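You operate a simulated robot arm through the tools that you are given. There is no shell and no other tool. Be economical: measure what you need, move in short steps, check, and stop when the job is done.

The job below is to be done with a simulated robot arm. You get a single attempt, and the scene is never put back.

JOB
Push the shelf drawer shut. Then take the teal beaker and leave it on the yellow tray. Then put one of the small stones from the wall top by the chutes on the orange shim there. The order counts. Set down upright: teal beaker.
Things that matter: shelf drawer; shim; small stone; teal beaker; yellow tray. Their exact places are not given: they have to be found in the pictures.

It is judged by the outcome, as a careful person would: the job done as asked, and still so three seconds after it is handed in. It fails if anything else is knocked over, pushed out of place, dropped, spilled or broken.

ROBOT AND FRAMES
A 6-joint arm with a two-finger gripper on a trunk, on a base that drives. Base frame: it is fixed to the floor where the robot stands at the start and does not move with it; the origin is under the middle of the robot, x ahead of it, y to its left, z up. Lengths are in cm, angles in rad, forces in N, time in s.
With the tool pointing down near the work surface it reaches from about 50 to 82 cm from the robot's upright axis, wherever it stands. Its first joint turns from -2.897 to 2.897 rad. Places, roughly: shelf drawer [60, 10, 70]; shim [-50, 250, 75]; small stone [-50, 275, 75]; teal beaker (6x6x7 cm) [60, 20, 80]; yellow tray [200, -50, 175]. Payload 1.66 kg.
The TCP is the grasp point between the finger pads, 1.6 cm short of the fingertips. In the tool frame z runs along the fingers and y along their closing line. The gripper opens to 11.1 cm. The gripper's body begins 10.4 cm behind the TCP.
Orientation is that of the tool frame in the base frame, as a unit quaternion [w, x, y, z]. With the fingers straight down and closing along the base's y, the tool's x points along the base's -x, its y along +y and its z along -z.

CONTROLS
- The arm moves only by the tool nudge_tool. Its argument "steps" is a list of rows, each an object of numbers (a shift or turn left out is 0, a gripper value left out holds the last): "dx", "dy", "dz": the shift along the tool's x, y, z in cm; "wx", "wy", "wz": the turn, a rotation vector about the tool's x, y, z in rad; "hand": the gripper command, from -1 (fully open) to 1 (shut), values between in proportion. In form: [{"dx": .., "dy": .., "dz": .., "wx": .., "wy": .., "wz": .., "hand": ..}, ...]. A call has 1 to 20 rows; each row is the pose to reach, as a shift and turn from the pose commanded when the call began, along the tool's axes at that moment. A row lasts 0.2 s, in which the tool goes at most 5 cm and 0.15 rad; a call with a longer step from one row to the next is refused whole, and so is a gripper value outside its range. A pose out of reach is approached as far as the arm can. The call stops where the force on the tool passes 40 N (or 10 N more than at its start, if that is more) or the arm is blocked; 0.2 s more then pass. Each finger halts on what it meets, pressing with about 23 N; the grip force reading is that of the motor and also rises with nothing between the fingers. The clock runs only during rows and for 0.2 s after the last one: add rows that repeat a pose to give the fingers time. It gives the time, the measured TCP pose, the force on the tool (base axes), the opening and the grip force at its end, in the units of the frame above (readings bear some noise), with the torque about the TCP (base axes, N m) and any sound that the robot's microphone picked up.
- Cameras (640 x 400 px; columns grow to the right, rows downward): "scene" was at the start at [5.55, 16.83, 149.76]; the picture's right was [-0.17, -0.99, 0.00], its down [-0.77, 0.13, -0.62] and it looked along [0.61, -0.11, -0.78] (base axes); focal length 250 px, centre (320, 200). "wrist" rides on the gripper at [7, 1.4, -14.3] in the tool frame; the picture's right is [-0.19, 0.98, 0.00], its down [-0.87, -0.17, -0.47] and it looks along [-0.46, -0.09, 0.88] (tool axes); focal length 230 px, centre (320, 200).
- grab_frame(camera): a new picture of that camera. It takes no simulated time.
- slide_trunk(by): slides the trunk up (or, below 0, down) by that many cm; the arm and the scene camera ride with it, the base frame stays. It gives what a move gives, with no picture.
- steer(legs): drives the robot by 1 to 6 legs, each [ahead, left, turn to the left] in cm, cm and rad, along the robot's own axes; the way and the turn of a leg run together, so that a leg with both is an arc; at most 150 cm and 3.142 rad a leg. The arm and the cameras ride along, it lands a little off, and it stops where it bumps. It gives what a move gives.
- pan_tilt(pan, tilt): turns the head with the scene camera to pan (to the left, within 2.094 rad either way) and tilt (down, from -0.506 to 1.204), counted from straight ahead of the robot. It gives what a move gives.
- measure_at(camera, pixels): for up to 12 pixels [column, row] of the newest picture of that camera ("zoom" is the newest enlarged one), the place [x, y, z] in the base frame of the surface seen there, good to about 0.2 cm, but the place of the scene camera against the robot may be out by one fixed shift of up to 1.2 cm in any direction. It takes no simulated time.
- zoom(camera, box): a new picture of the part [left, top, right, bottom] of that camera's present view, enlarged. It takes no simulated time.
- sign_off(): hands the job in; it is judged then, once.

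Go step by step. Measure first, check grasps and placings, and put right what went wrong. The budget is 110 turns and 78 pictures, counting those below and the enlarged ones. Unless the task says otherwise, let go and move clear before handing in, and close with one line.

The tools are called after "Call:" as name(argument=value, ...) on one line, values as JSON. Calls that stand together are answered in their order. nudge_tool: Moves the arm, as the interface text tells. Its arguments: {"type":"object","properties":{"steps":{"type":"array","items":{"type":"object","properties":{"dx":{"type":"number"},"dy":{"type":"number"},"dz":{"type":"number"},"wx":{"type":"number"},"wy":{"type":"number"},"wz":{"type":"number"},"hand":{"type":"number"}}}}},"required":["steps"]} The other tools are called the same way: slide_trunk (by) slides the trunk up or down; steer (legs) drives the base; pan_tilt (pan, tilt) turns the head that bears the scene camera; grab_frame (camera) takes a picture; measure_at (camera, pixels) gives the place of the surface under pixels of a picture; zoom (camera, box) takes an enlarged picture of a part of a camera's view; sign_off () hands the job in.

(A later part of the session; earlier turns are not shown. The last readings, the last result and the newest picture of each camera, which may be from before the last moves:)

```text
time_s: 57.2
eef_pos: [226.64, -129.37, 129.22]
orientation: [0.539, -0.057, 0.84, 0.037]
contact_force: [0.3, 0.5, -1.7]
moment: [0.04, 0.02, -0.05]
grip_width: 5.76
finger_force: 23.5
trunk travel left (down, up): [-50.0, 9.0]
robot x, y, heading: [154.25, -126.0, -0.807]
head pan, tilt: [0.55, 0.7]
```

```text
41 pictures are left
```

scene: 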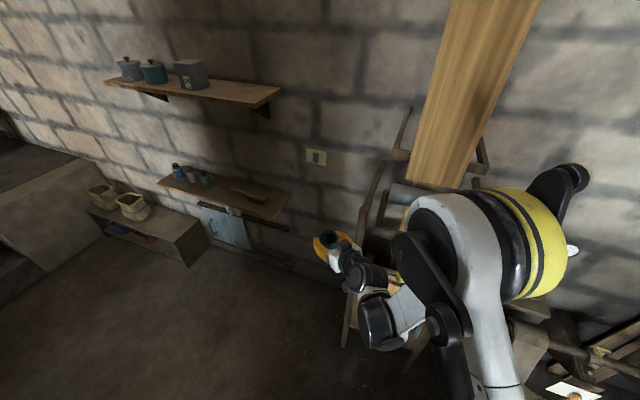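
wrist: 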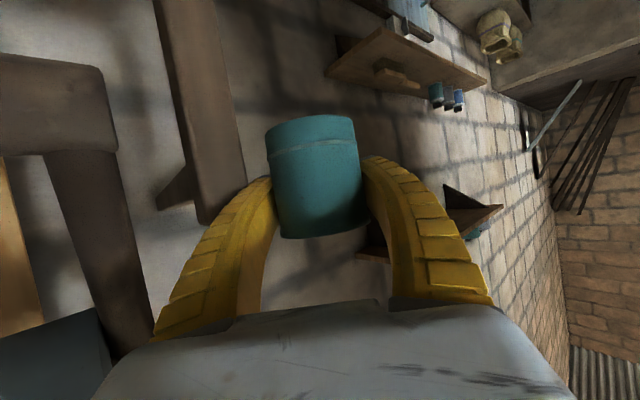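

The force is gone and the ladder looks undisturbed. Now I'll look at the tray again and measure it.

Call:
pan_tilt(pan=1.85, tilt=0.2)

Call:
zoom(camera="scene", box=[160, 160, 340, 280])

Call:
grab_frame(camera="scene")

```text
time_s: 58.7
eef_pos: [226.59, -129.38, 129.11]
orientation: [0.539, -0.057, 0.84, 0.038]
contact_force: [-0.3, 0.3, -1.1]
moment: [0.0, -0.02, 0.0]
grip_width: 5.76
finger_force: 22.7
trunk travel left (down, up): [-50.0, 9.0]
robot x, y, heading: [154.9, -125.81, -0.801]
head pan, tilt: [1.85, 0.201]
```

```text
3.33 times, centred on (250, 220) of scene
```

zoom: 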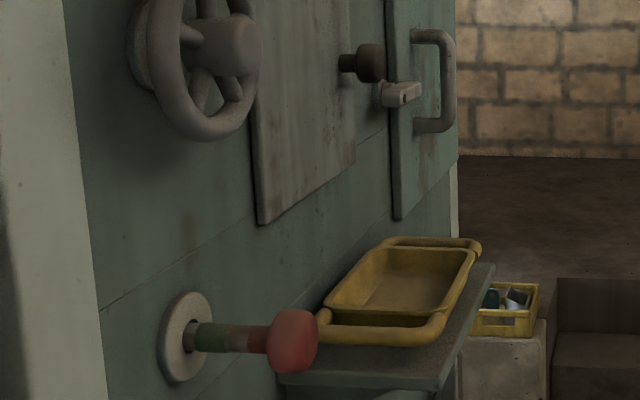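

```text
39 pictures are left
```

scene: 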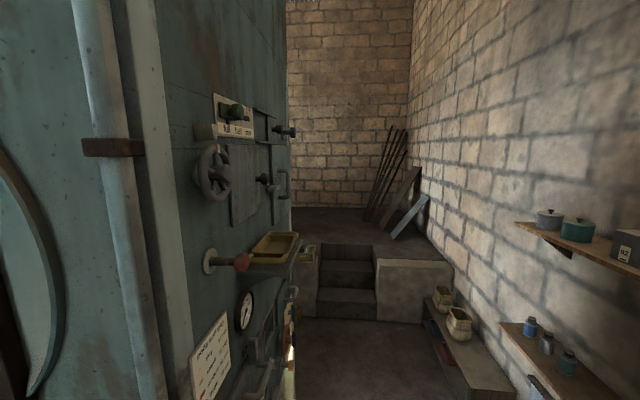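

The yellow tray sits on the ledge just beyond a red-headed lever. Measuring its corners, floor, ledge and the lever.

Call:
measure_at(camera="zoom", pixels=[[330, 305], [385, 245], [475, 247], [438, 333], [405, 285], [380, 305], [430, 265], [295, 340], [210, 335], [350, 378], [240, 240], [480, 300]])

```text
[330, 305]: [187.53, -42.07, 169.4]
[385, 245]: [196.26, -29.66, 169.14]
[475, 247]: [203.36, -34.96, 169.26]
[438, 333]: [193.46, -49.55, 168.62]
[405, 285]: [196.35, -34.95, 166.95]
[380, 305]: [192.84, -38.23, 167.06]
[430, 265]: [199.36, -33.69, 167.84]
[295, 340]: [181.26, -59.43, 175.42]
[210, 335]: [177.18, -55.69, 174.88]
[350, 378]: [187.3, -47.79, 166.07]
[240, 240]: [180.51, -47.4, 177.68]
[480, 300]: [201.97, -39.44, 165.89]
```

Tray centre is about (196,-39), floor z≈167, rim z≈169.3, and a lever head stands near (182,-59,175). I'll work the base around with short turns and drives so the held beaker stays clear of the column, wall shelves and ladder.

Call:
steer(legs=[[0, 0, 0.7], [40, 5, 0], [0, 0, 0.6]])

Call:
slide_trunk(by=9)

Call:
pan_tilt(pan=0.8, tilt=0.5)

Call:
grab_frame(camera="scene")

```text
time_s: 64.7
eef_pos: [217.36, -56.41, 129.06]
orientation: [0.405, -0.556, 0.632, 0.358]
contact_force: [0.2, 0.2, -0.5]
moment: [0.02, 0.0, -0.02]
grip_width: 5.76
finger_force: 22.7
trunk travel left (down, up): [-50.0, 9.0]
robot x, y, heading: [195.4, -124.62, 0.508]
head pan, tilt: [1.85, 0.201]
```

```text
time_s: 66.0
eef_pos: [217.39, -56.52, 138.14]
orientation: [0.404, -0.556, 0.632, 0.358]
contact_force: [-1.1, 0.0, -1.1]
moment: [0.01, 0.0, 0.01]
grip_width: 5.71
finger_force: 23.0
trunk travel left (down, up): [-59.0, 0.0]
robot x, y, heading: [195.71, -125.38, 0.506]
head pan, tilt: [1.85, 0.201]
```

```text
time_s: 67.3
eef_pos: [217.46, -56.5, 138.05]
orientation: [0.404, -0.556, 0.632, 0.357]
contact_force: [0.5, -0.5, 0.8]
moment: [0.01, 0.03, 0.0]
grip_width: 5.71
finger_force: 22.9
trunk travel left (down, up): [-59.0, 0.0]
robot x, y, heading: [195.31, -125.16, 0.506]
head pan, tilt: [0.799, 0.499]
```

```text
38 pictures are left
```

scene: 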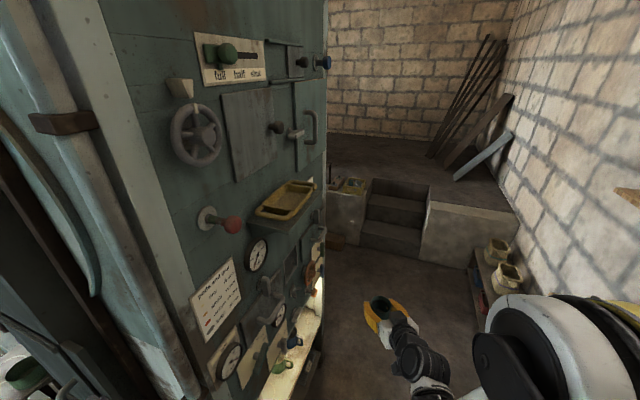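

I have a clear view of the tray at (285,200) with the beaker in hand. Zooming for precise measurement.

Call:
zoom(camera="scene", box=[190, 150, 350, 250])

Call:
measure_at(camera="scene", pixels=[[258, 207], [292, 183], [313, 187], [283, 218], [285, 200], [292, 192], [277, 207], [233, 225], [224, 222], [282, 225], [313, 69], [383, 302]])

Call:
zoom(camera="scene", box=[340, 270, 460, 360])

```text
4.00 times, centred on (270, 200) of scene
```

zoom: 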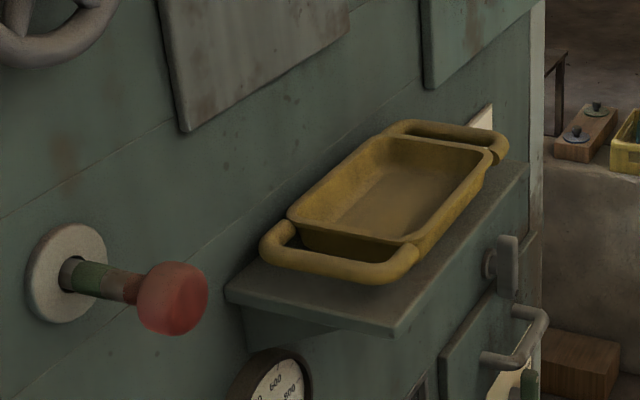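

```text
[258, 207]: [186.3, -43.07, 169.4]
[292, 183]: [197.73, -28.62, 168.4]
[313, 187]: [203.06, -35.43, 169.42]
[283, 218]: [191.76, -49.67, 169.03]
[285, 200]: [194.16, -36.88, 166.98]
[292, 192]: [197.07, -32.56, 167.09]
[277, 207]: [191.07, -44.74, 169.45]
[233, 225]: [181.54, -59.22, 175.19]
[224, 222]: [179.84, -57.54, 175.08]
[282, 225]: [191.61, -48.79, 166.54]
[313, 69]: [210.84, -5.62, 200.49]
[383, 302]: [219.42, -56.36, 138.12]
```

```text
4.44 times, centred on (400, 315) of scene
```

zoom: 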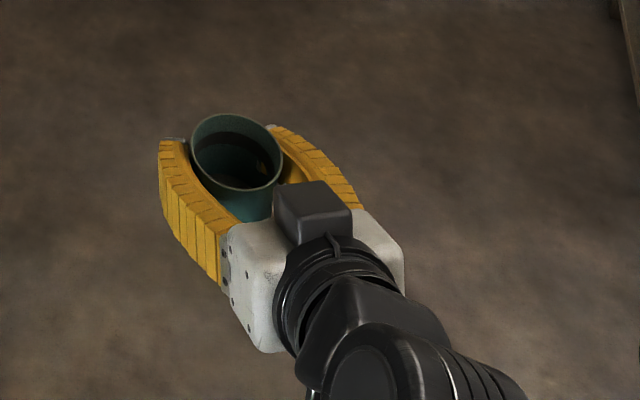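

The tray basin has handles at both ends, and the beaker is still upright between the pads. I'll measure the basin's rim corners and floor edges.

Call:
measure_at(camera="scene", pixels=[[263, 204], [292, 210], [312, 189], [288, 183], [275, 204], [290, 209], [288, 199], [296, 194], [300, 190], [280, 203], [292, 203], [304, 193]])

```text
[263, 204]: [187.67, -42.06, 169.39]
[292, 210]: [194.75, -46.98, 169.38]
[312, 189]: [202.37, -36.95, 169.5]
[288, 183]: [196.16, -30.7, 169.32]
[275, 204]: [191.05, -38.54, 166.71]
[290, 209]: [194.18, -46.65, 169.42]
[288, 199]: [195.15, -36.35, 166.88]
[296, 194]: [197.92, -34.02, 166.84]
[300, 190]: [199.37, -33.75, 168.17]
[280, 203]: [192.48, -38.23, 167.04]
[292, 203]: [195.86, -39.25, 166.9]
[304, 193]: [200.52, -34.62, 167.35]
```

Rim centre by the scene camera is (195.2,-39.2). To calibrate the camera offset at this heading, I'll measure the beaker rim and gripper, whose position is known.

Call:
measure_at(camera="zoom", pixels=[[195, 140], [278, 165], [235, 118], [215, 125], [250, 190], [255, 205], [240, 140], [272, 150], [168, 145], [275, 130], [310, 190], [225, 200]])

```text
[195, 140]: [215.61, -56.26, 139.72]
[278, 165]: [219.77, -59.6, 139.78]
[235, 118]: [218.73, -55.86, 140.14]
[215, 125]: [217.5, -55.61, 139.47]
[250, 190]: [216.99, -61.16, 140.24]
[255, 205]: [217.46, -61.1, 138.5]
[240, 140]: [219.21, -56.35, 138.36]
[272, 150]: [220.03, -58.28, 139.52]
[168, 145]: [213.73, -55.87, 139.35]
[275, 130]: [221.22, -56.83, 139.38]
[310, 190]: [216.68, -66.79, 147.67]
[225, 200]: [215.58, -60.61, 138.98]
```

Calibration agrees: in the critical width direction the offset is small, so the target TCP is about (195.3,-37.8), with the beaker base about 4.4 cm below the TCP. I'll raise the arm 38 cm while extending 10 cm, keeping the beaker upright.

Call:
nudge_tool(steps=[{"dx": -4.3, "dz": -0.75, "hand": 1}, {"dx": -8.6, "dz": -1.5}, {"dx": -12.9, "dz": -2.25}, {"dx": -17.2, "dz": -3.0}, {"dx": -21.5, "dz": -3.8}, {"dx": -25.8, "dz": -4.5}, {"dx": -30.1, "dz": -5.3}, {"dx": -34.4, "dz": -6.0}, {"dx": -38.7, "dz": -6.8}, {"dx": -38.7, "dz": -6.8}])

Call:
pan_tilt(pan=0.65, tilt=0.4)

Call:
grab_frame(camera="scene")

```text
time_s: 69.5
eef_pos: [218.6, -46.69, 176.11]
orientation: [0.404, -0.556, 0.632, 0.358]
contact_force: [0.2, 0.2, -0.4]
moment: [0.01, -0.01, -0.05]
grip_width: 5.7
finger_force: 22.7
trunk travel left (down, up): [-59.0, 0.0]
robot x, y, heading: [195.44, -125.11, 0.506]
head pan, tilt: [0.799, 0.499]
```

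```text
time_s: 70.2
eef_pos: [218.69, -46.55, 176.04]
orientation: [0.405, -0.556, 0.631, 0.358]
contact_force: [0.8, 0.6, -0.1]
moment: [0.0, 0.01, -0.04]
grip_width: 5.69
finger_force: 23.3
trunk travel left (down, up): [-59.0, 0.0]
robot x, y, heading: [195.34, -124.72, 0.506]
head pan, tilt: [0.649, 0.4]
```

```text
35 pictures are left
```

scene: 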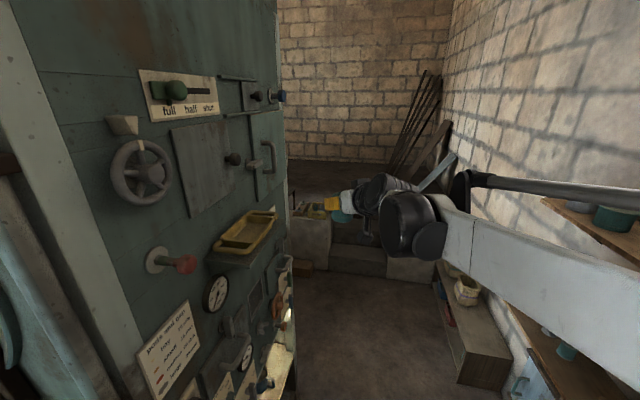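

The arm is raised cleanly. Before driving I'll check the beaker in the grip and where the forearm and elbow are relative to the wall shelf.

Call:
measure_at(camera="scene", pixels=[[450, 240], [500, 260], [560, 290], [620, 330], [400, 220], [470, 180], [560, 205], [615, 215], [330, 215], [575, 380]])

Call:
zoom(camera="scene", box=[300, 160, 460, 260])

Call:
grab_frame(camera="wrist")

```text
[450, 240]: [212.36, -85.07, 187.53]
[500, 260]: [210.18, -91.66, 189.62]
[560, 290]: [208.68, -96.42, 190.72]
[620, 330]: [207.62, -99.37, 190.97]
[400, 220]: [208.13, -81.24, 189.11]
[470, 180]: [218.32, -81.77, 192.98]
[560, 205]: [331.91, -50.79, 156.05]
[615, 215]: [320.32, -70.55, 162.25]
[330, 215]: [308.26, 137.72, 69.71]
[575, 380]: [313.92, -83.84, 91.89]
```

```text
4.00 times, centred on (380, 210) of scene
```

zoom: 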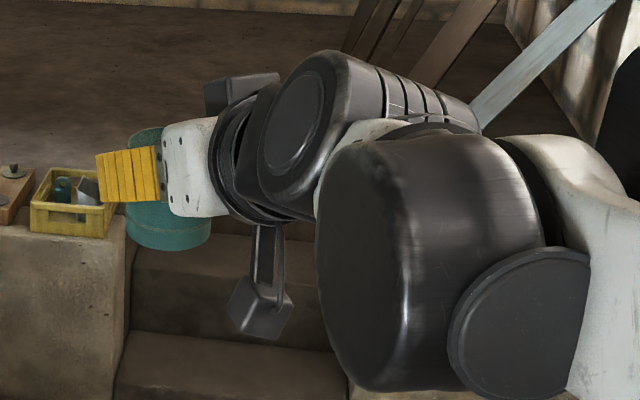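

```text
33 pictures are left
```

wrist: 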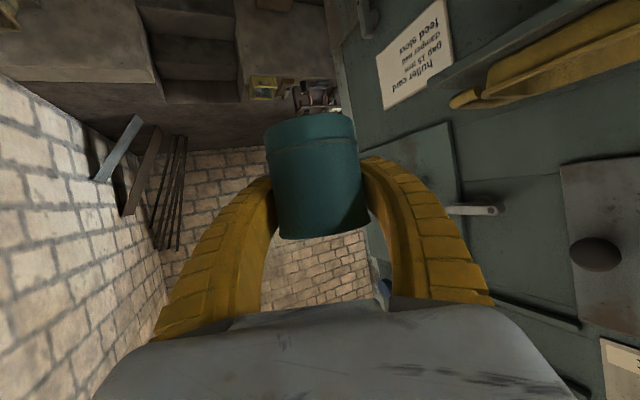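

The beaker is secure and upright, and the forearm has space. I'll drive out to about (223,-118), then turn left 0.485 rad to bring the beaker just outside the tray.

Call:
steer(legs=[[27.5, -7.2, 0], [0, 0, 0.485]])

Call:
pan_tilt(pan=0.75, tilt=0.4)

Call:
grab_frame(camera="scene")

Call:
grab_frame(camera="wrist")

```text
time_s: 73.5
eef_pos: [207.09, -37.89, 176.01]
orientation: [-0.307, 0.691, -0.48, -0.445]
contact_force: [-0.6, 0.2, -0.5]
moment: [0.03, 0.01, -0.02]
grip_width: 5.68
finger_force: 22.8
trunk travel left (down, up): [-59.0, 0.0]
robot x, y, heading: [223.08, -118.16, 0.989]
head pan, tilt: [0.649, 0.4]
```

```text
time_s: 74.2
eef_pos: [207.23, -37.77, 176.1]
orientation: [-0.307, 0.691, -0.48, -0.444]
contact_force: [-0.4, -0.4, -1.0]
moment: [-0.02, -0.03, 0.03]
grip_width: 5.66
finger_force: 23.0
trunk travel left (down, up): [-59.0, 0.0]
robot x, y, heading: [223.13, -117.89, 0.983]
head pan, tilt: [0.75, 0.4]
```

```text
32 pictures are left
```

scene: 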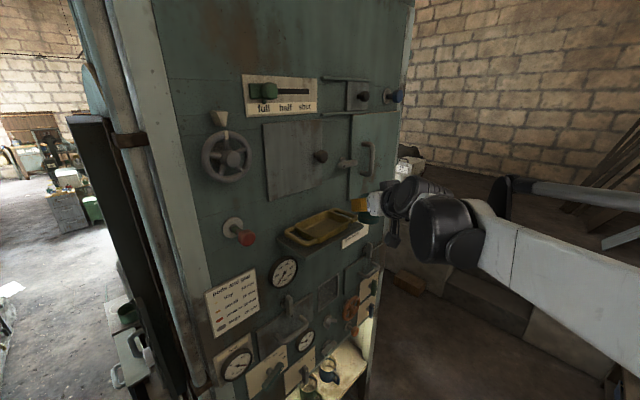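

```text
31 pictures are left
```

wrist: 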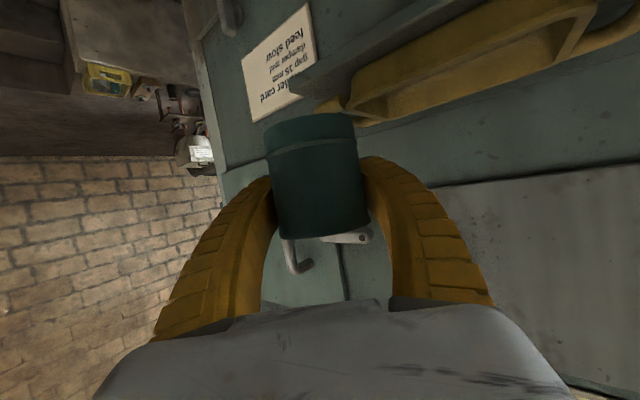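

The beaker is just outside the tray. I'll measure the tray rim from both the wrist and scene cameras at this pose.

Call:
measure_at(camera="wrist", pixels=[[330, 105], [348, 108], [362, 118], [450, 104], [560, 68], [588, 15], [575, 45], [500, 92], [356, 85], [470, 45], [400, 85], [620, 10]])

Call:
zoom(camera="scene", box=[260, 170, 420, 270])

```text
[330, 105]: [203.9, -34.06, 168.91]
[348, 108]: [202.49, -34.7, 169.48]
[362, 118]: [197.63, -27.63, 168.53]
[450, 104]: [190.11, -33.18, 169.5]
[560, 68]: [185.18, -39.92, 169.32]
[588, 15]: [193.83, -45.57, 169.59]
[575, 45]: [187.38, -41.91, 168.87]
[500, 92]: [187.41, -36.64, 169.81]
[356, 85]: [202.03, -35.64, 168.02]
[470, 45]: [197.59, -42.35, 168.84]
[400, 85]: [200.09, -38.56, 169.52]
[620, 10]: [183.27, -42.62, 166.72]
```

```text
4.00 times, centred on (340, 220) of scene
```

zoom: 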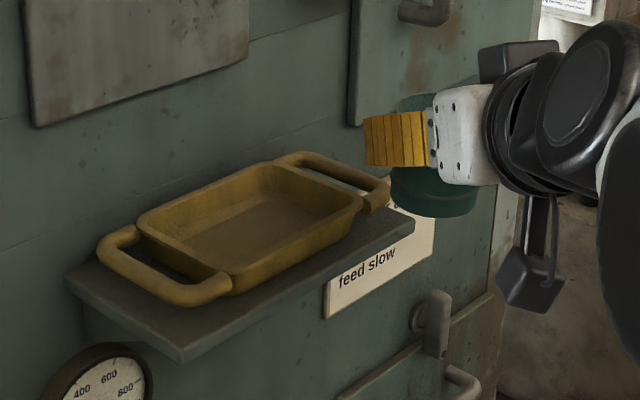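

The wrist camera puts the tray's outer rim along (193.8,-45.6)–(202.4,-34.8). I'll cross-check the basin corners and the beaker's bottom in the zoom, where both are visible.

Call:
measure_at(camera="zoom", pixels=[[142, 216], [236, 268], [358, 196], [268, 166], [225, 240], [270, 205], [310, 225], [437, 205], [395, 190], [475, 195], [420, 180], [380, 118]])

```text
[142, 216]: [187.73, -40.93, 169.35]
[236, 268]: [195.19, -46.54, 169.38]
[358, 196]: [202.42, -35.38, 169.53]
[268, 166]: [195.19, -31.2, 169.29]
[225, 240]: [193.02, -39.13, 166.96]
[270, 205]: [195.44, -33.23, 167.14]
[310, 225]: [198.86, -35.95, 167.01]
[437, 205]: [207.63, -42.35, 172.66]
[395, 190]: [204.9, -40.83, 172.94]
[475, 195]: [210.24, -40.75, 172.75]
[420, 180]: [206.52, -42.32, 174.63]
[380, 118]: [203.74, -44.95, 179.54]
```

Both cameras now agree on a target TCP of about (195.1,-36.9). I'll slide level over the tray, with the beaker base about 2 cm above the rim, and check.

Call:
nudge_tool(steps=[{"dx": -0.42, "dy": 2.2, "dz": 0.93, "hand": 1}, {"dx": -0.84, "dy": 4.4, "dz": 1.85}, {"dx": -1.27, "dy": 6.6, "dz": 2.78}, {"dx": -1.69, "dy": 8.8, "dz": 3.7}, {"dx": -2.11, "dy": 11.0, "dz": 4.63}, {"dx": -2.11, "dy": 11.0, "dz": 4.63}])

Call:
zoom(camera="scene", box=[240, 170, 400, 270])

Call:
grab_frame(camera="wrist")

```text
time_s: 75.6
eef_pos: [195.11, -37.02, 176.19]
orientation: [-0.307, 0.691, -0.481, -0.444]
contact_force: [-0.3, 0.3, -0.2]
moment: [-0.01, 0.01, 0.02]
grip_width: 5.68
finger_force: 22.7
trunk travel left (down, up): [-59.0, 0.0]
robot x, y, heading: [222.93, -117.93, 0.985]
head pan, tilt: [0.75, 0.4]
```

```text
4.00 times, centred on (320, 220) of scene
```

zoom: 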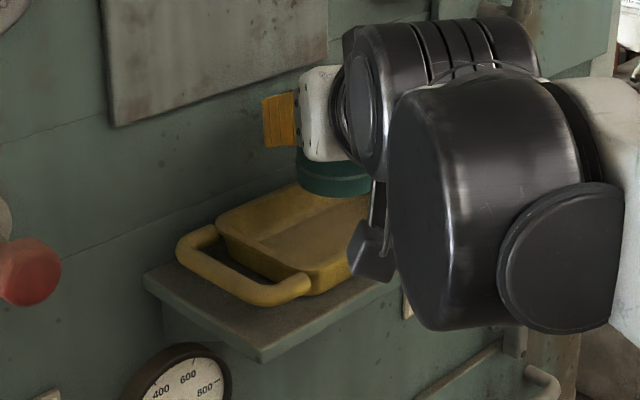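

```text
28 pictures are left
```

wrist: 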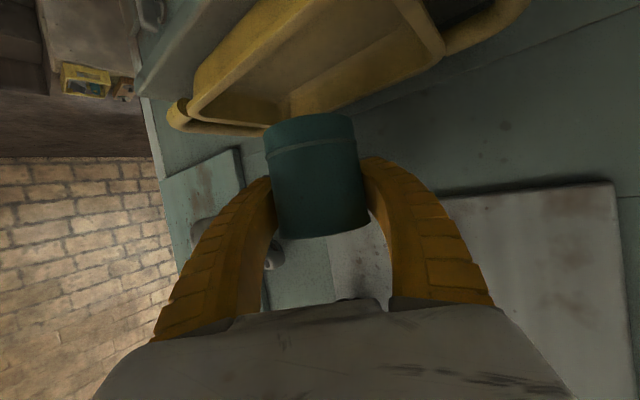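

The beaker hovers over the basin. I'll measure the rims and floor in this wrist view to confirm the centring across the narrow direction.

Call:
measure_at(camera="wrist", pixels=[[190, 112], [200, 75], [260, 45], [320, 15], [400, 72], [438, 55], [380, 85], [260, 105], [300, 80], [380, 45], [320, 125], [315, 118]])

```text
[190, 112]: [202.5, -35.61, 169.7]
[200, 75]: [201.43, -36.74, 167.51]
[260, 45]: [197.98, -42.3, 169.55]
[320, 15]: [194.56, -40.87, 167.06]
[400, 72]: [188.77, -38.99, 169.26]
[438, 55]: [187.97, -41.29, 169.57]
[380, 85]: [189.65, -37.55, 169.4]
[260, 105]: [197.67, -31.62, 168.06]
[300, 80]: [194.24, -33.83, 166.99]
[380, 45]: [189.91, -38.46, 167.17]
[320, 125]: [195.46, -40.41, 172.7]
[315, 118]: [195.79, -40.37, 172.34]
```

Basin centre across its width is about 0.6 cm further out than the beaker. I'll shift (+0.5,-0.5), then lower to just above the floor.

Call:
nudge_tool(steps=[{"dx": 0.27, "dy": -0.29, "dz": -0.58, "hand": 1}, {"dx": 1.63, "dy": -0.29, "dz": 0.04}, {"dx": 2.99, "dy": -0.29, "dz": 0.67}, {"dx": 3.9, "dy": -0.29, "dz": 1.08}, {"dx": 4.26, "dy": -0.29, "dz": 1.25}, {"dx": 4.26, "dy": -0.29, "dz": 1.25}])

Call:
grab_frame(camera="wrist")

```text
time_s: 77.0
eef_pos: [195.53, -37.5, 171.74]
orientation: [-0.307, 0.691, -0.48, -0.444]
contact_force: [0.1, 0.3, -0.9]
moment: [0.02, 0.01, -0.03]
grip_width: 5.66
finger_force: 22.8
trunk travel left (down, up): [-59.0, 0.0]
robot x, y, heading: [222.86, -118.37, 0.986]
head pan, tilt: [0.75, 0.4]
```

```text
27 pictures are left
```

wrist: 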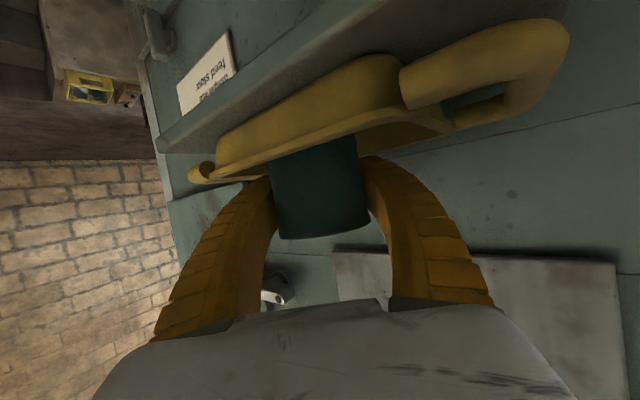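

The beaker base is inside the basin with no contact yet. I'll lower in 0.1 cm steps.

Call:
nudge_tool(steps=[{"dx": 0.09, "dz": 0.04, "hand": 1}, {"dx": 0.18, "dz": 0.08}, {"dx": 0.27, "dz": 0.12}])

```text
time_s: 77.8
eef_pos: [195.57, -37.41, 171.3]
orientation: [-0.308, 0.691, -0.481, -0.444]
contact_force: [-0.1, 0.0, -0.7]
moment: [-0.01, -0.04, 0.01]
grip_width: 5.64
finger_force: 22.9
trunk travel left (down, up): [-59.0, 0.0]
robot x, y, heading: [223.18, -117.9, 0.988]
head pan, tilt: [0.75, 0.4]
```

Call:
nudge_tool(steps=[{"dx": 0.09, "dz": 0.04, "hand": 1}, {"dx": 0.18, "dz": 0.08}, {"dx": 0.27, "dz": 0.12}])

Call:
zoom(camera="scene", box=[240, 170, 400, 270])

```text
time_s: 78.6
eef_pos: [195.56, -37.64, 171.31]
orientation: [-0.308, 0.691, -0.48, -0.445]
contact_force: [-1.9, 5.6, 17.7]
moment: [-0.35, -0.16, 0.01]
grip_width: 5.64
finger_force: 22.8
trunk travel left (down, up): [-59.0, 0.0]
robot x, y, heading: [222.76, -118.03, 0.987]
head pan, tilt: [0.75, 0.4]
```

```text
4.00 times, centred on (320, 220) of scene
```

zoom: 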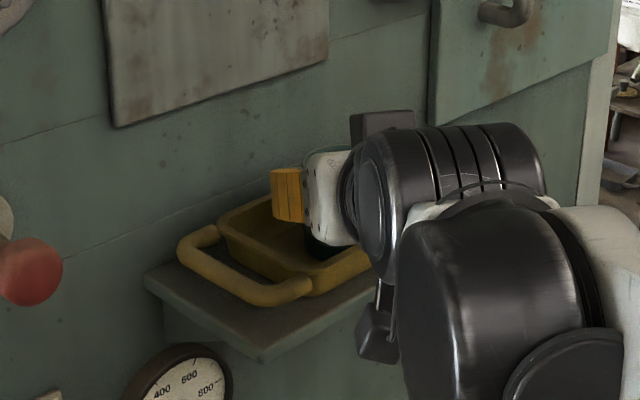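

Contact is at 18 N, about the expected height, so the beaker stands on the tray floor. I'll ease up 0.15 cm, open slowly to about 7 cm, and withdraw along the tool axis.

Call:
nudge_tool(steps=[{"dx": -0.14, "dz": -0.06, "hand": 1}, {"dx": -0.14, "dz": -0.06, "hand": -0.05}, {"dx": -0.14, "dz": -0.06, "hand": -0.12}, {"dx": -0.14, "dz": -0.06, "hand": -0.2}, {"dx": -0.14, "dz": -0.06, "hand": -0.26}, {"dx": -0.14, "dz": -0.06, "hand": -0.26}])

Call:
grab_frame(camera="wrist")

```text
time_s: 80.0
eef_pos: [195.62, -37.43, 171.21]
orientation: [-0.308, 0.691, -0.48, -0.445]
contact_force: [0.0, -0.3, 0.2]
moment: [-0.01, -0.02, -0.01]
grip_width: 7.16
finger_force: 0.9
trunk travel left (down, up): [-59.0, 0.0]
robot x, y, heading: [222.92, -118.06, 0.984]
head pan, tilt: [0.75, 0.4]
```

```text
25 pictures are left
```

wrist: 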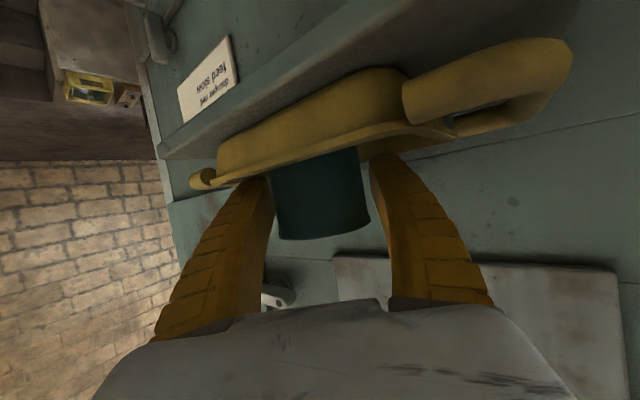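

The beaker stands alone upright. Withdrawing along the tool axis, which also rises.

Call:
nudge_tool(steps=[{"dz": -1, "hand": -0.26}, {"dz": -2.5}, {"dz": -4}, {"dz": -5.5}, {"dz": -7}, {"dz": -8.5}, {"dz": -10}])

Call:
zoom(camera="scene", box=[240, 150, 400, 250])

```text
time_s: 81.6
eef_pos: [198.71, -46.09, 175.53]
orientation: [-0.308, 0.691, -0.48, -0.445]
contact_force: [0.9, -0.2, 0.3]
moment: [-0.02, 0.01, -0.01]
grip_width: 7.15
finger_force: 1.5
trunk travel left (down, up): [-59.0, 0.0]
robot x, y, heading: [223.1, -117.95, 0.988]
head pan, tilt: [0.75, 0.4]
```

```text
4.00 times, centred on (320, 200) of scene
```

zoom: 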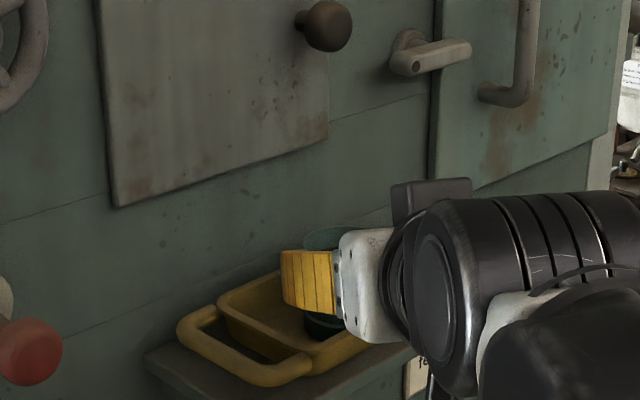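

The hand is clear of the beaker. I'll turn the base right to swing away, then check the beaker from the scene camera.

Call:
steer(legs=[[0, 0, -0.485], [-27.5, 7.2, 0]])

Call:
zoom(camera="scene", box=[120, 140, 360, 290])

```text
time_s: 85.0
eef_pos: [207.22, -49.86, 175.44]
orientation: [0.405, -0.556, 0.632, 0.358]
contact_force: [0.2, 0.0, 0.9]
moment: [0.01, 0.0, -0.03]
grip_width: 7.12
finger_force: 0.7
trunk travel left (down, up): [-59.0, 0.0]
robot x, y, heading: [195.31, -124.89, 0.504]
head pan, tilt: [0.75, 0.4]
```

```text
2.67 times, centred on (240, 215) of scene
```

zoom: 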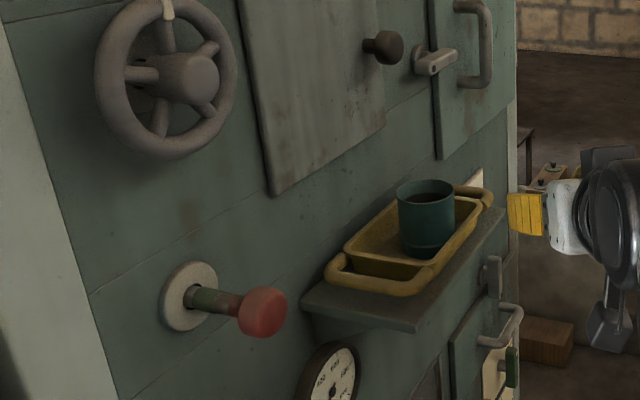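

The beaker stands upright in the yellow tray. Now I'll retrace the route back around the column.

Call:
steer(legs=[[0, 0, -0.8], [-37.9, -12.6, 0], [0, 0, -0.5], [-77, -38, 0], [-65, -32, 0]])

Call:
pan_tilt(pan=2.05, tilt=0.45)

Call:
grab_frame(camera="scene")

```text
time_s: 98.7
eef_pos: [80.93, -65.67, 175.48]
orientation: [0.538, -0.066, 0.839, 0.044]
contact_force: [-0.3, 0.0, 1.0]
moment: [0.0, -0.01, 0.0]
grip_width: 7.13
finger_force: 1.0
trunk travel left (down, up): [-59.0, 0.0]
robot x, y, heading: [5.2, -74.8, -0.79]
head pan, tilt: [0.75, 0.4]
```

```text
time_s: 100.1
eef_pos: [80.85, -65.66, 175.44]
orientation: [0.539, -0.065, 0.839, 0.044]
contact_force: [-0.4, 1.0, 0.0]
moment: [0.06, 0.03, 0.0]
grip_width: 7.19
finger_force: 1.4
trunk travel left (down, up): [-59.0, 0.0]
robot x, y, heading: [5.71, -75.36, -0.785]
head pan, tilt: [2.051, 0.45]
```

```text
22 pictures are left
```

scene: 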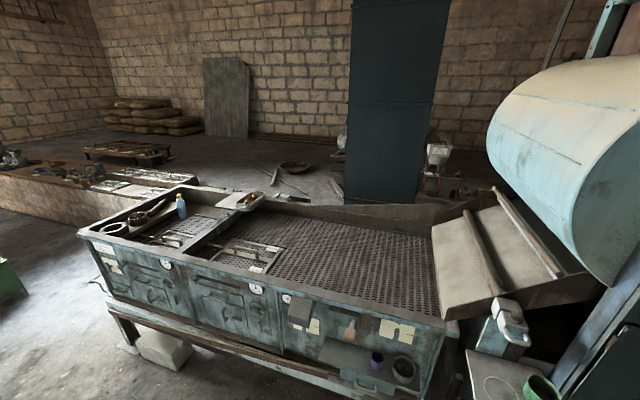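

From up here the low wall with objects extends left beyond the machine, around (100,180). I'll measure it and the floor, and zoom on the wall top.

Call:
measure_at(camera="scene", pixels=[[80, 235], [110, 185], [60, 175], [20, 170], [165, 185], [40, 230], [60, 310], [165, 350], [110, 325], [10, 280], [30, 190], [100, 205]])

Call:
zoom(camera="scene", box=[0, 120, 200, 240])

```text
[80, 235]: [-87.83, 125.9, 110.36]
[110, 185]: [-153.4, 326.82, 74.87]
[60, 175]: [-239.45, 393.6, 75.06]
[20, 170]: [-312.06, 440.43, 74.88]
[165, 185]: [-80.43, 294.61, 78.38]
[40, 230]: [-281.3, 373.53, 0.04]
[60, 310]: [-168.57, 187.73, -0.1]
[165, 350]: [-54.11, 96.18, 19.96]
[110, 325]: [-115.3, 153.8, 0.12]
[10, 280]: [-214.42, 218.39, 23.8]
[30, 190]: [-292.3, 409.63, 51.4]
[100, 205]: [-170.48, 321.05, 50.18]
```

```text
3.20 times, centred on (100, 180) of scene
```

zoom: 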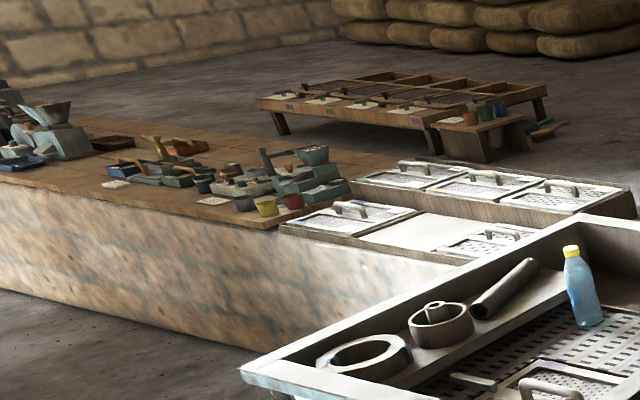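

Wall top is at z≈75 and the chute lids are near (-80,295). I'll turn the arm to the left side at height 175 (above the machine, which is at z≈110), then drive along the corridor in front of the machine to its left end.

Call:
steer(legs=[[0, 0, 0.785], [-5, 70, 0], [-82, 57, 0], [-50, 45, 0], [5, 68, 0]])

Call:
pan_tilt(pan=1.0, tilt=0.7)

Call:
grab_frame(camera="scene")

```text
time_s: 116.8
eef_pos: [-78.67, 214.65, 175.21]
orientation: [0.482, -0.376, 0.754, 0.24]
contact_force: [-0.4, 0.8, 0.3]
moment: [-0.03, -0.03, -0.09]
grip_width: 7.13
finger_force: 1.0
trunk travel left (down, up): [-59.0, 0.0]
robot x, y, heading: [-126.31, 154.73, -0.015]
head pan, tilt: [2.051, 0.45]
stopped in leg 5: the robot was blocked; the commanded pose is now the measured one
```

```text
time_s: 118.1
eef_pos: [-78.65, 213.81, 175.44]
orientation: [0.483, -0.375, 0.754, 0.241]
contact_force: [0.6, -0.3, -1.0]
moment: [0.0, -0.03, 0.02]
grip_width: 7.15
finger_force: 1.0
trunk travel left (down, up): [-59.0, 0.0]
robot x, y, heading: [-126.72, 154.96, -0.017]
head pan, tilt: [1.0, 0.7]
```

```text
20 pictures are left
```

scene: 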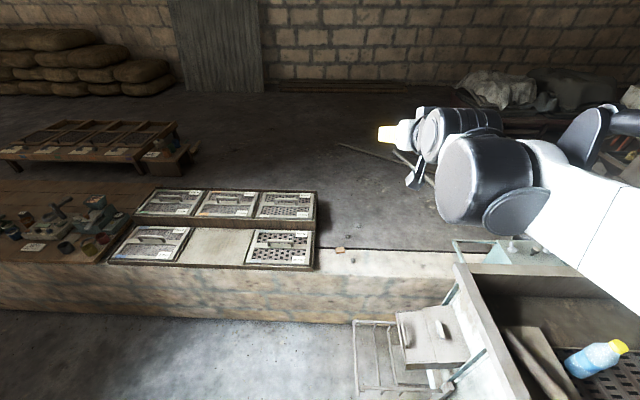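

The robot was blocked at (-126,155), perhaps by the wire rack at (370,350) beside the machine end. The wall top shows an orange piece near (340,250). I'll measure these and look down at what's blocking.

Call:
measure_at(camera="scene", pixels=[[357, 322], [357, 388], [395, 318], [340, 250], [400, 262], [440, 270], [320, 262], [250, 340], [330, 350], [290, 390], [460, 350], [345, 275]])

Call:
zoom(camera="scene", box=[310, 225, 470, 305])

Call:
pan_tilt(pan=0.9, tilt=1.2)

Call:
grab_frame(camera="scene")

```text
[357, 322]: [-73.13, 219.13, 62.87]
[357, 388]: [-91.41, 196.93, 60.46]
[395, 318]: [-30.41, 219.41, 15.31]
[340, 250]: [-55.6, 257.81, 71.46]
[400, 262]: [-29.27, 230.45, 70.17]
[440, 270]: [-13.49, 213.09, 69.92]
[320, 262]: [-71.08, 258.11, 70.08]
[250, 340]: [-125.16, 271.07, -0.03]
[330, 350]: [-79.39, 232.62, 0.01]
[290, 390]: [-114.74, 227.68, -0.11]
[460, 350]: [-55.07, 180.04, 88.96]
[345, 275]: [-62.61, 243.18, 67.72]
```

```text
4.00 times, centred on (390, 265) of scene
```

zoom: 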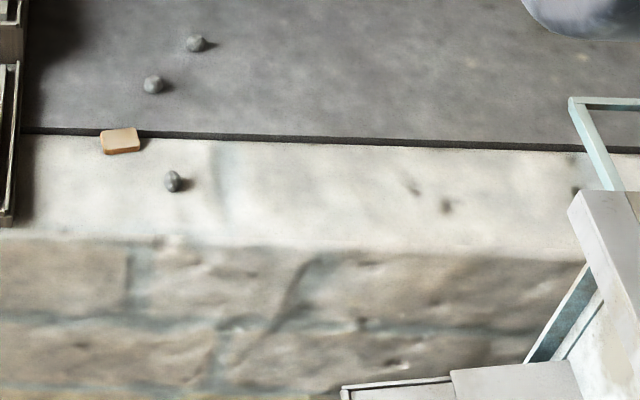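

```text
time_s: 119.1
eef_pos: [-78.78, 213.84, 175.58]
orientation: [0.483, -0.375, 0.753, 0.242]
contact_force: [0.1, -0.6, 0.9]
moment: [0.0, 0.05, 0.0]
grip_width: 7.17
finger_force: 1.3
trunk travel left (down, up): [-59.0, 0.0]
robot x, y, heading: [-126.59, 154.74, -0.014]
head pan, tilt: [0.901, 1.201]
```

```text
18 pictures are left
```

scene: 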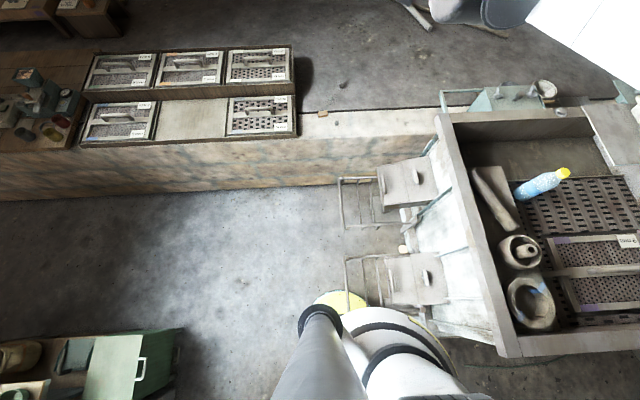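

The orange shim is at about (-55.6,257.8,71.5), with a stone just in front of it at scene (353,260) on the wall top. The base bumped the rack on the machine's end, which looks unmoved. I'll step left around it and stop at about (-118,232).

Call:
steer(legs=[[-20, -2, 0], [0, 62, 0], [28, 17, 0]])

Call:
slide_trunk(by=-40)

Call:
pan_tilt(pan=0.3, tilt=0.95)

Call:
grab_frame(camera="scene")

```text
time_s: 125.5
eef_pos: [-70.05, 290.49, 175.47]
orientation: [0.483, -0.376, 0.752, 0.243]
contact_force: [0.4, 0.5, 0.4]
moment: [-0.02, -0.02, 0.0]
grip_width: 7.14
finger_force: 1.5
trunk travel left (down, up): [-59.0, 0.0]
robot x, y, heading: [-117.57, 231.22, -0.012]
head pan, tilt: [0.901, 1.201]
```

```text
time_s: 129.3
eef_pos: [-69.96, 290.5, 135.42]
orientation: [0.483, -0.376, 0.752, 0.243]
contact_force: [-0.2, 0.6, 0.5]
moment: [-0.01, 0.0, 0.0]
grip_width: 7.16
finger_force: 0.7
trunk travel left (down, up): [-19.0, 40.0]
robot x, y, heading: [-117.92, 231.15, -0.017]
head pan, tilt: [0.901, 1.201]
```

```text
time_s: 130.3
eef_pos: [-70.02, 290.48, 135.53]
orientation: [0.483, -0.376, 0.752, 0.243]
contact_force: [-0.6, 0.2, -0.1]
moment: [0.0, 0.04, -0.01]
grip_width: 7.16
finger_force: 0.9
trunk travel left (down, up): [-19.0, 40.0]
robot x, y, heading: [-117.71, 231.01, -0.013]
head pan, tilt: [0.3, 0.949]
```

```text
17 pictures are left
```

scene: 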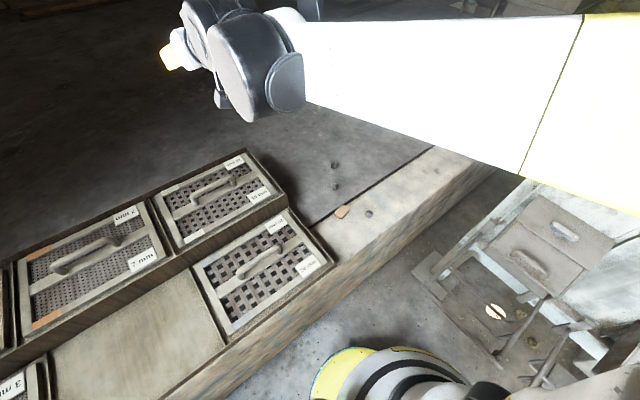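

Shim at (342,211) and the near stone at (369,212); two more are at (335,165) and (334,186). Measuring and zooming.

Call:
zoom(camera="scene", box=[310, 150, 410, 225])

Call:
measure_at(camera="scene", pixels=[[342, 211], [369, 212], [369, 215], [335, 165], [334, 186], [380, 212], [350, 222], [335, 175], [347, 207], [337, 215], [310, 230], [328, 222]])

```text
5.33 times, centred on (360, 188) of scene
```

zoom: 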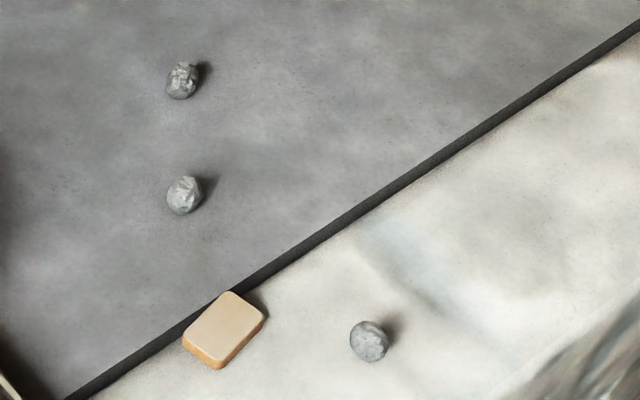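

```text
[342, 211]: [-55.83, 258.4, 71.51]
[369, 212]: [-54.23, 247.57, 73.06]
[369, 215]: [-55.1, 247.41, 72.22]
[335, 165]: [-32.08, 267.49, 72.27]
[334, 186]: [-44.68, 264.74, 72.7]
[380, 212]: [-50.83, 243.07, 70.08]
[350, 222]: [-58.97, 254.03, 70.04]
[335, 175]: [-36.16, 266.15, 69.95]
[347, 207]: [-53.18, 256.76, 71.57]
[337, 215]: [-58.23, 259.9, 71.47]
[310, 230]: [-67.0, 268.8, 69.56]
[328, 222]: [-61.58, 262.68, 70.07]
```

All three stones are on the wall top (z≈70). The near stone is at about (-53.5,248.2) and the shim centre at about (-55.3,259.4) with its top at 71.5. I'll lower the trunk a bit, point the tool down and move above the stone.

Call:
slide_trunk(by=-9)

Call:
nudge_tool(steps=[{"wy": 0.145, "hand": -0.3}, {"wy": 0.29}, {"wy": 0.435}, {"wy": 0.58}, {"wy": 0.725}, {"wy": 0.87}, {"wy": 1.01}, {"wy": 1.15}, {"wy": 1.15}])

```text
time_s: 131.6
eef_pos: [-69.98, 290.63, 126.42]
orientation: [0.483, -0.376, 0.753, 0.242]
contact_force: [0.1, -0.6, -0.1]
moment: [0.01, 0.01, -0.01]
grip_width: 7.15
finger_force: 0.7
trunk travel left (down, up): [-10.0, 49.0]
robot x, y, heading: [-117.79, 231.28, -0.012]
head pan, tilt: [0.3, 0.949]
```

```text
time_s: 133.6
eef_pos: [-71.61, 288.31, 124.79]
orientation: [0.026, -0.446, 0.894, 0.014]
contact_force: [0.4, -0.2, -1.0]
moment: [0.01, 0.01, 0.01]
grip_width: 7.35
finger_force: 1.3
out of reach, approached as far as the arm can: row 7, 8, 9
trunk travel left (down, up): [-10.0, 49.0]
robot x, y, heading: [-117.8, 231.12, -0.015]
head pan, tilt: [0.3, 0.949]
```

Tool is nearly vertical with about 0.06 rad left. I'll move to about 23 cm above the stone and finish the tilt there.

Call:
nudge_tool(steps=[{"dx": 1.9, "dy": -3.2, "dz": 2.37, "hand": -0.3}, {"dx": 3.8, "dy": -6.4, "dz": 4.73}, {"dx": 5.7, "dy": -9.6, "dz": 7.1}, {"dx": 7.6, "dy": -12.8, "dz": 9.5}, {"dx": 9.5, "dy": -16.0, "dz": 11.8}, {"dx": 11.5, "dy": -19.2, "dz": 14.2}, {"dx": 13.4, "dy": -22.5, "dz": 16.6}, {"dx": 15.3, "dy": -25.7, "dz": 18.9}, {"dx": 17.2, "dy": -28.9, "dz": 21.3}, {"dx": 19.1, "dy": -32.1, "dz": 23.7}, {"dx": 21.0, "dy": -35.3, "dz": 26, "wy": 0.03}, {"dx": 22.9, "dy": -38.5, "dz": 28.4, "wy": 0.059}, {"dx": 22.9, "dy": -38.5, "dz": 28.4, "wy": 0.059}])

Call:
grab_frame(camera="wrist")

```text
time_s: 136.4
eef_pos: [-41.4, 254.85, 106.66]
orientation: [0.0, -0.448, 0.894, 0.001]
contact_force: [-0.5, 0.3, -0.1]
moment: [0.02, 0.02, 0.02]
grip_width: 7.37
finger_force: 1.1
out of reach, approached as far as the arm can: row 3, 4, 5, 6, 7, 8, 9, 10, 11, 12, 13
trunk travel left (down, up): [-10.0, 49.0]
robot x, y, heading: [-117.39, 230.86, -0.013]
head pan, tilt: [0.3, 0.949]
```

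```text
15 pictures are left
```

wrist: 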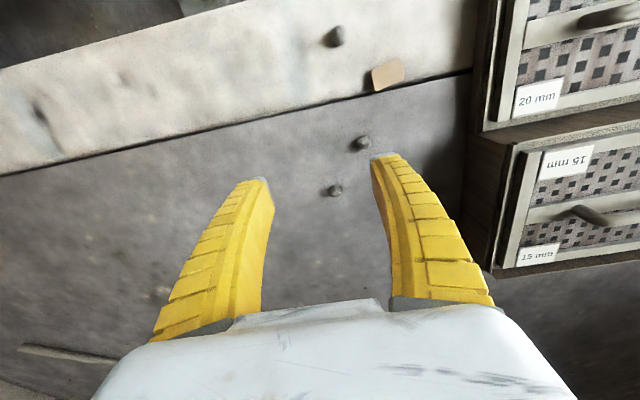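

The wrist view shows the shim (387,74), stone A (334,36), and stones B (362,142) and C (335,190). Measuring them accurately.

Call:
measure_at(camera="wrist", pixels=[[333, 33], [336, 38], [329, 38], [342, 38], [387, 74], [375, 75], [400, 68], [372, 90], [402, 80], [362, 142], [395, 62], [470, 100]])

```text
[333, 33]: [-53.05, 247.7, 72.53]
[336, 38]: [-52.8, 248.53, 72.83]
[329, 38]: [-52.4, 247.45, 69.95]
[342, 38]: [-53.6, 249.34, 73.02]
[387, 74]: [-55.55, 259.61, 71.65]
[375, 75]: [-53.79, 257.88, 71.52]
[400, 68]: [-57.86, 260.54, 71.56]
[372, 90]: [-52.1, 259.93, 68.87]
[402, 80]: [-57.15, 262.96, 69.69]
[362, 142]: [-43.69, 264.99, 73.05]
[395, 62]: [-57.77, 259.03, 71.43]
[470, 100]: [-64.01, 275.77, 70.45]
```

Stone A's centre is at about (-53.6,248.4) and the shim centre at about (-55.6,259.5), both consistent with the scene data. I'll move above the stone to z≈80 with the opening at about 5.6 cm.

Call:
nudge_tool(steps=[{"dx": 2.5, "dy": 1.2, "dz": 2, "hand": 0.0}, {"dx": 5, "dy": 2.4, "dz": 5}, {"dx": 7.5, "dy": 3.6, "dz": 8.5}, {"dx": 10, "dy": 4.8, "dz": 12}, {"dx": 12.46, "dy": 5.91, "dz": 15.5}, {"dx": 12.46, "dy": 5.91, "dz": 20}, {"dx": 12.46, "dy": 5.91, "dz": 24}, {"dx": 12.46, "dy": 5.91, "dz": 26.7}, {"dx": 12.46, "dy": 5.91, "dz": 26.7}])

Call:
zoom(camera="scene", box=[280, 140, 460, 260])

```text
time_s: 138.4
eef_pos: [-53.51, 248.56, 79.66]
orientation: [0.001, -0.447, 0.895, 0.002]
contact_force: [0.2, -0.6, -0.8]
moment: [0.07, -0.03, 0.01]
grip_width: 5.75
finger_force: 0.9
out of reach, approached as far as the arm can: row 1, 2, 3, 4, 5, 6
trunk travel left (down, up): [-10.0, 49.0]
robot x, y, heading: [-117.92, 231.22, -0.013]
head pan, tilt: [0.3, 0.949]
```

```text
3.33 times, centred on (370, 200) of scene
```

zoom: 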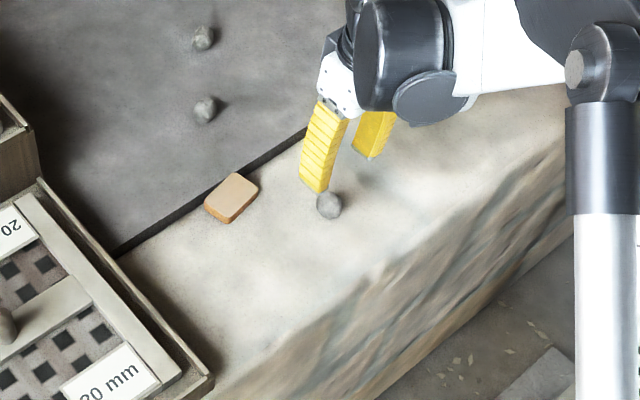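

The tool is above the stone. A wrist picture will show how well it's centred between the fingers.

Call:
grab_frame(camera="wrist")

Call:
measure_at(camera="wrist", pixels=[[318, 125], [325, 130], [310, 130], [318, 118]])

```text
13 pictures are left
```

wrist: 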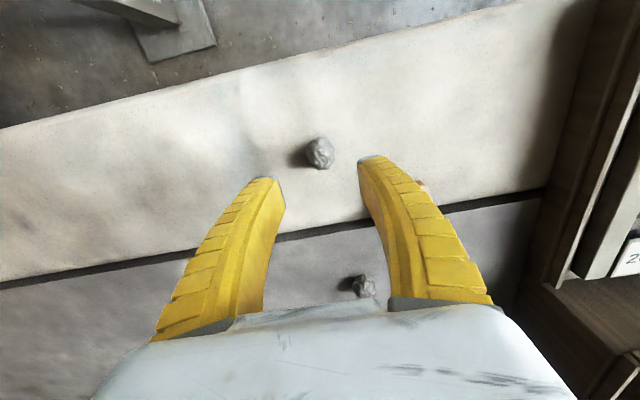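

```text
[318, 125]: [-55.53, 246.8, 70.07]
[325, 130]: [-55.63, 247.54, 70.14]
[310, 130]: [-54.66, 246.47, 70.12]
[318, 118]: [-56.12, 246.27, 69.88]
```

Call:
measure_at(camera="wrist", pixels=[[320, 142], [320, 153], [320, 163], [310, 153], [330, 153]])

```text
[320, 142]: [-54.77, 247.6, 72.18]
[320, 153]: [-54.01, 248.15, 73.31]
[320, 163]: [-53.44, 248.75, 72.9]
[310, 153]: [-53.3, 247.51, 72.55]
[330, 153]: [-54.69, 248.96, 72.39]
```

Stone centre is at about (-54.1,248.1). I'll correct by dx 0.7, dy 0.2, descend 7.5 cm and close.

Call:
nudge_tool(steps=[{"dx": 0.73, "dy": 0.2, "dz": 2, "hand": 0.0}, {"dx": 0.73, "dy": 0.2, "dz": 4}, {"dx": 0.73, "dy": 0.2, "dz": 6}, {"dx": 0.73, "dy": 0.2, "dz": 7}, {"dx": 0.73, "dy": 0.2, "dz": 7.5}, {"dx": 0.73, "dy": 0.2, "dz": 7.5, "hand": 0.3}, {"dx": 0.73, "dy": 0.2, "dz": 7.5, "hand": 0.5}, {"dx": 0.73, "dy": 0.2, "dz": 7.5, "hand": 1}, {"dx": 0.73, "dy": 0.2, "dz": 7.5, "hand": 1}])

Call:
grab_frame(camera="wrist")

```text
time_s: 140.4
eef_pos: [-54.05, 248.02, 72.02]
orientation: [0.001, -0.447, 0.895, 0.001]
contact_force: [1.0, 0.9, 7.3]
moment: [0.12, -0.09, 0.0]
grip_width: 2.16
finger_force: 22.4
trunk travel left (down, up): [-10.0, 49.0]
robot x, y, heading: [-117.64, 230.86, -0.012]
head pan, tilt: [0.3, 0.949]
```

```text
12 pictures are left
```

wrist: 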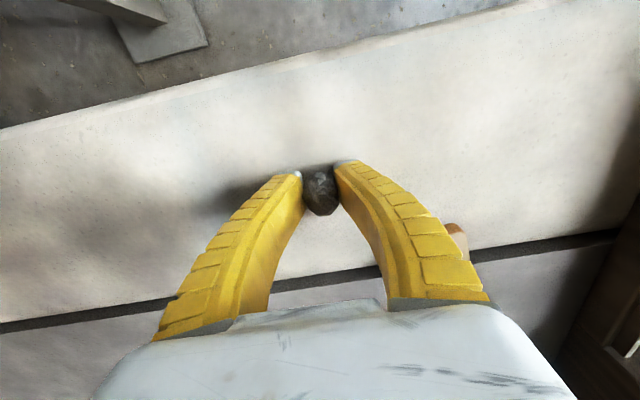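

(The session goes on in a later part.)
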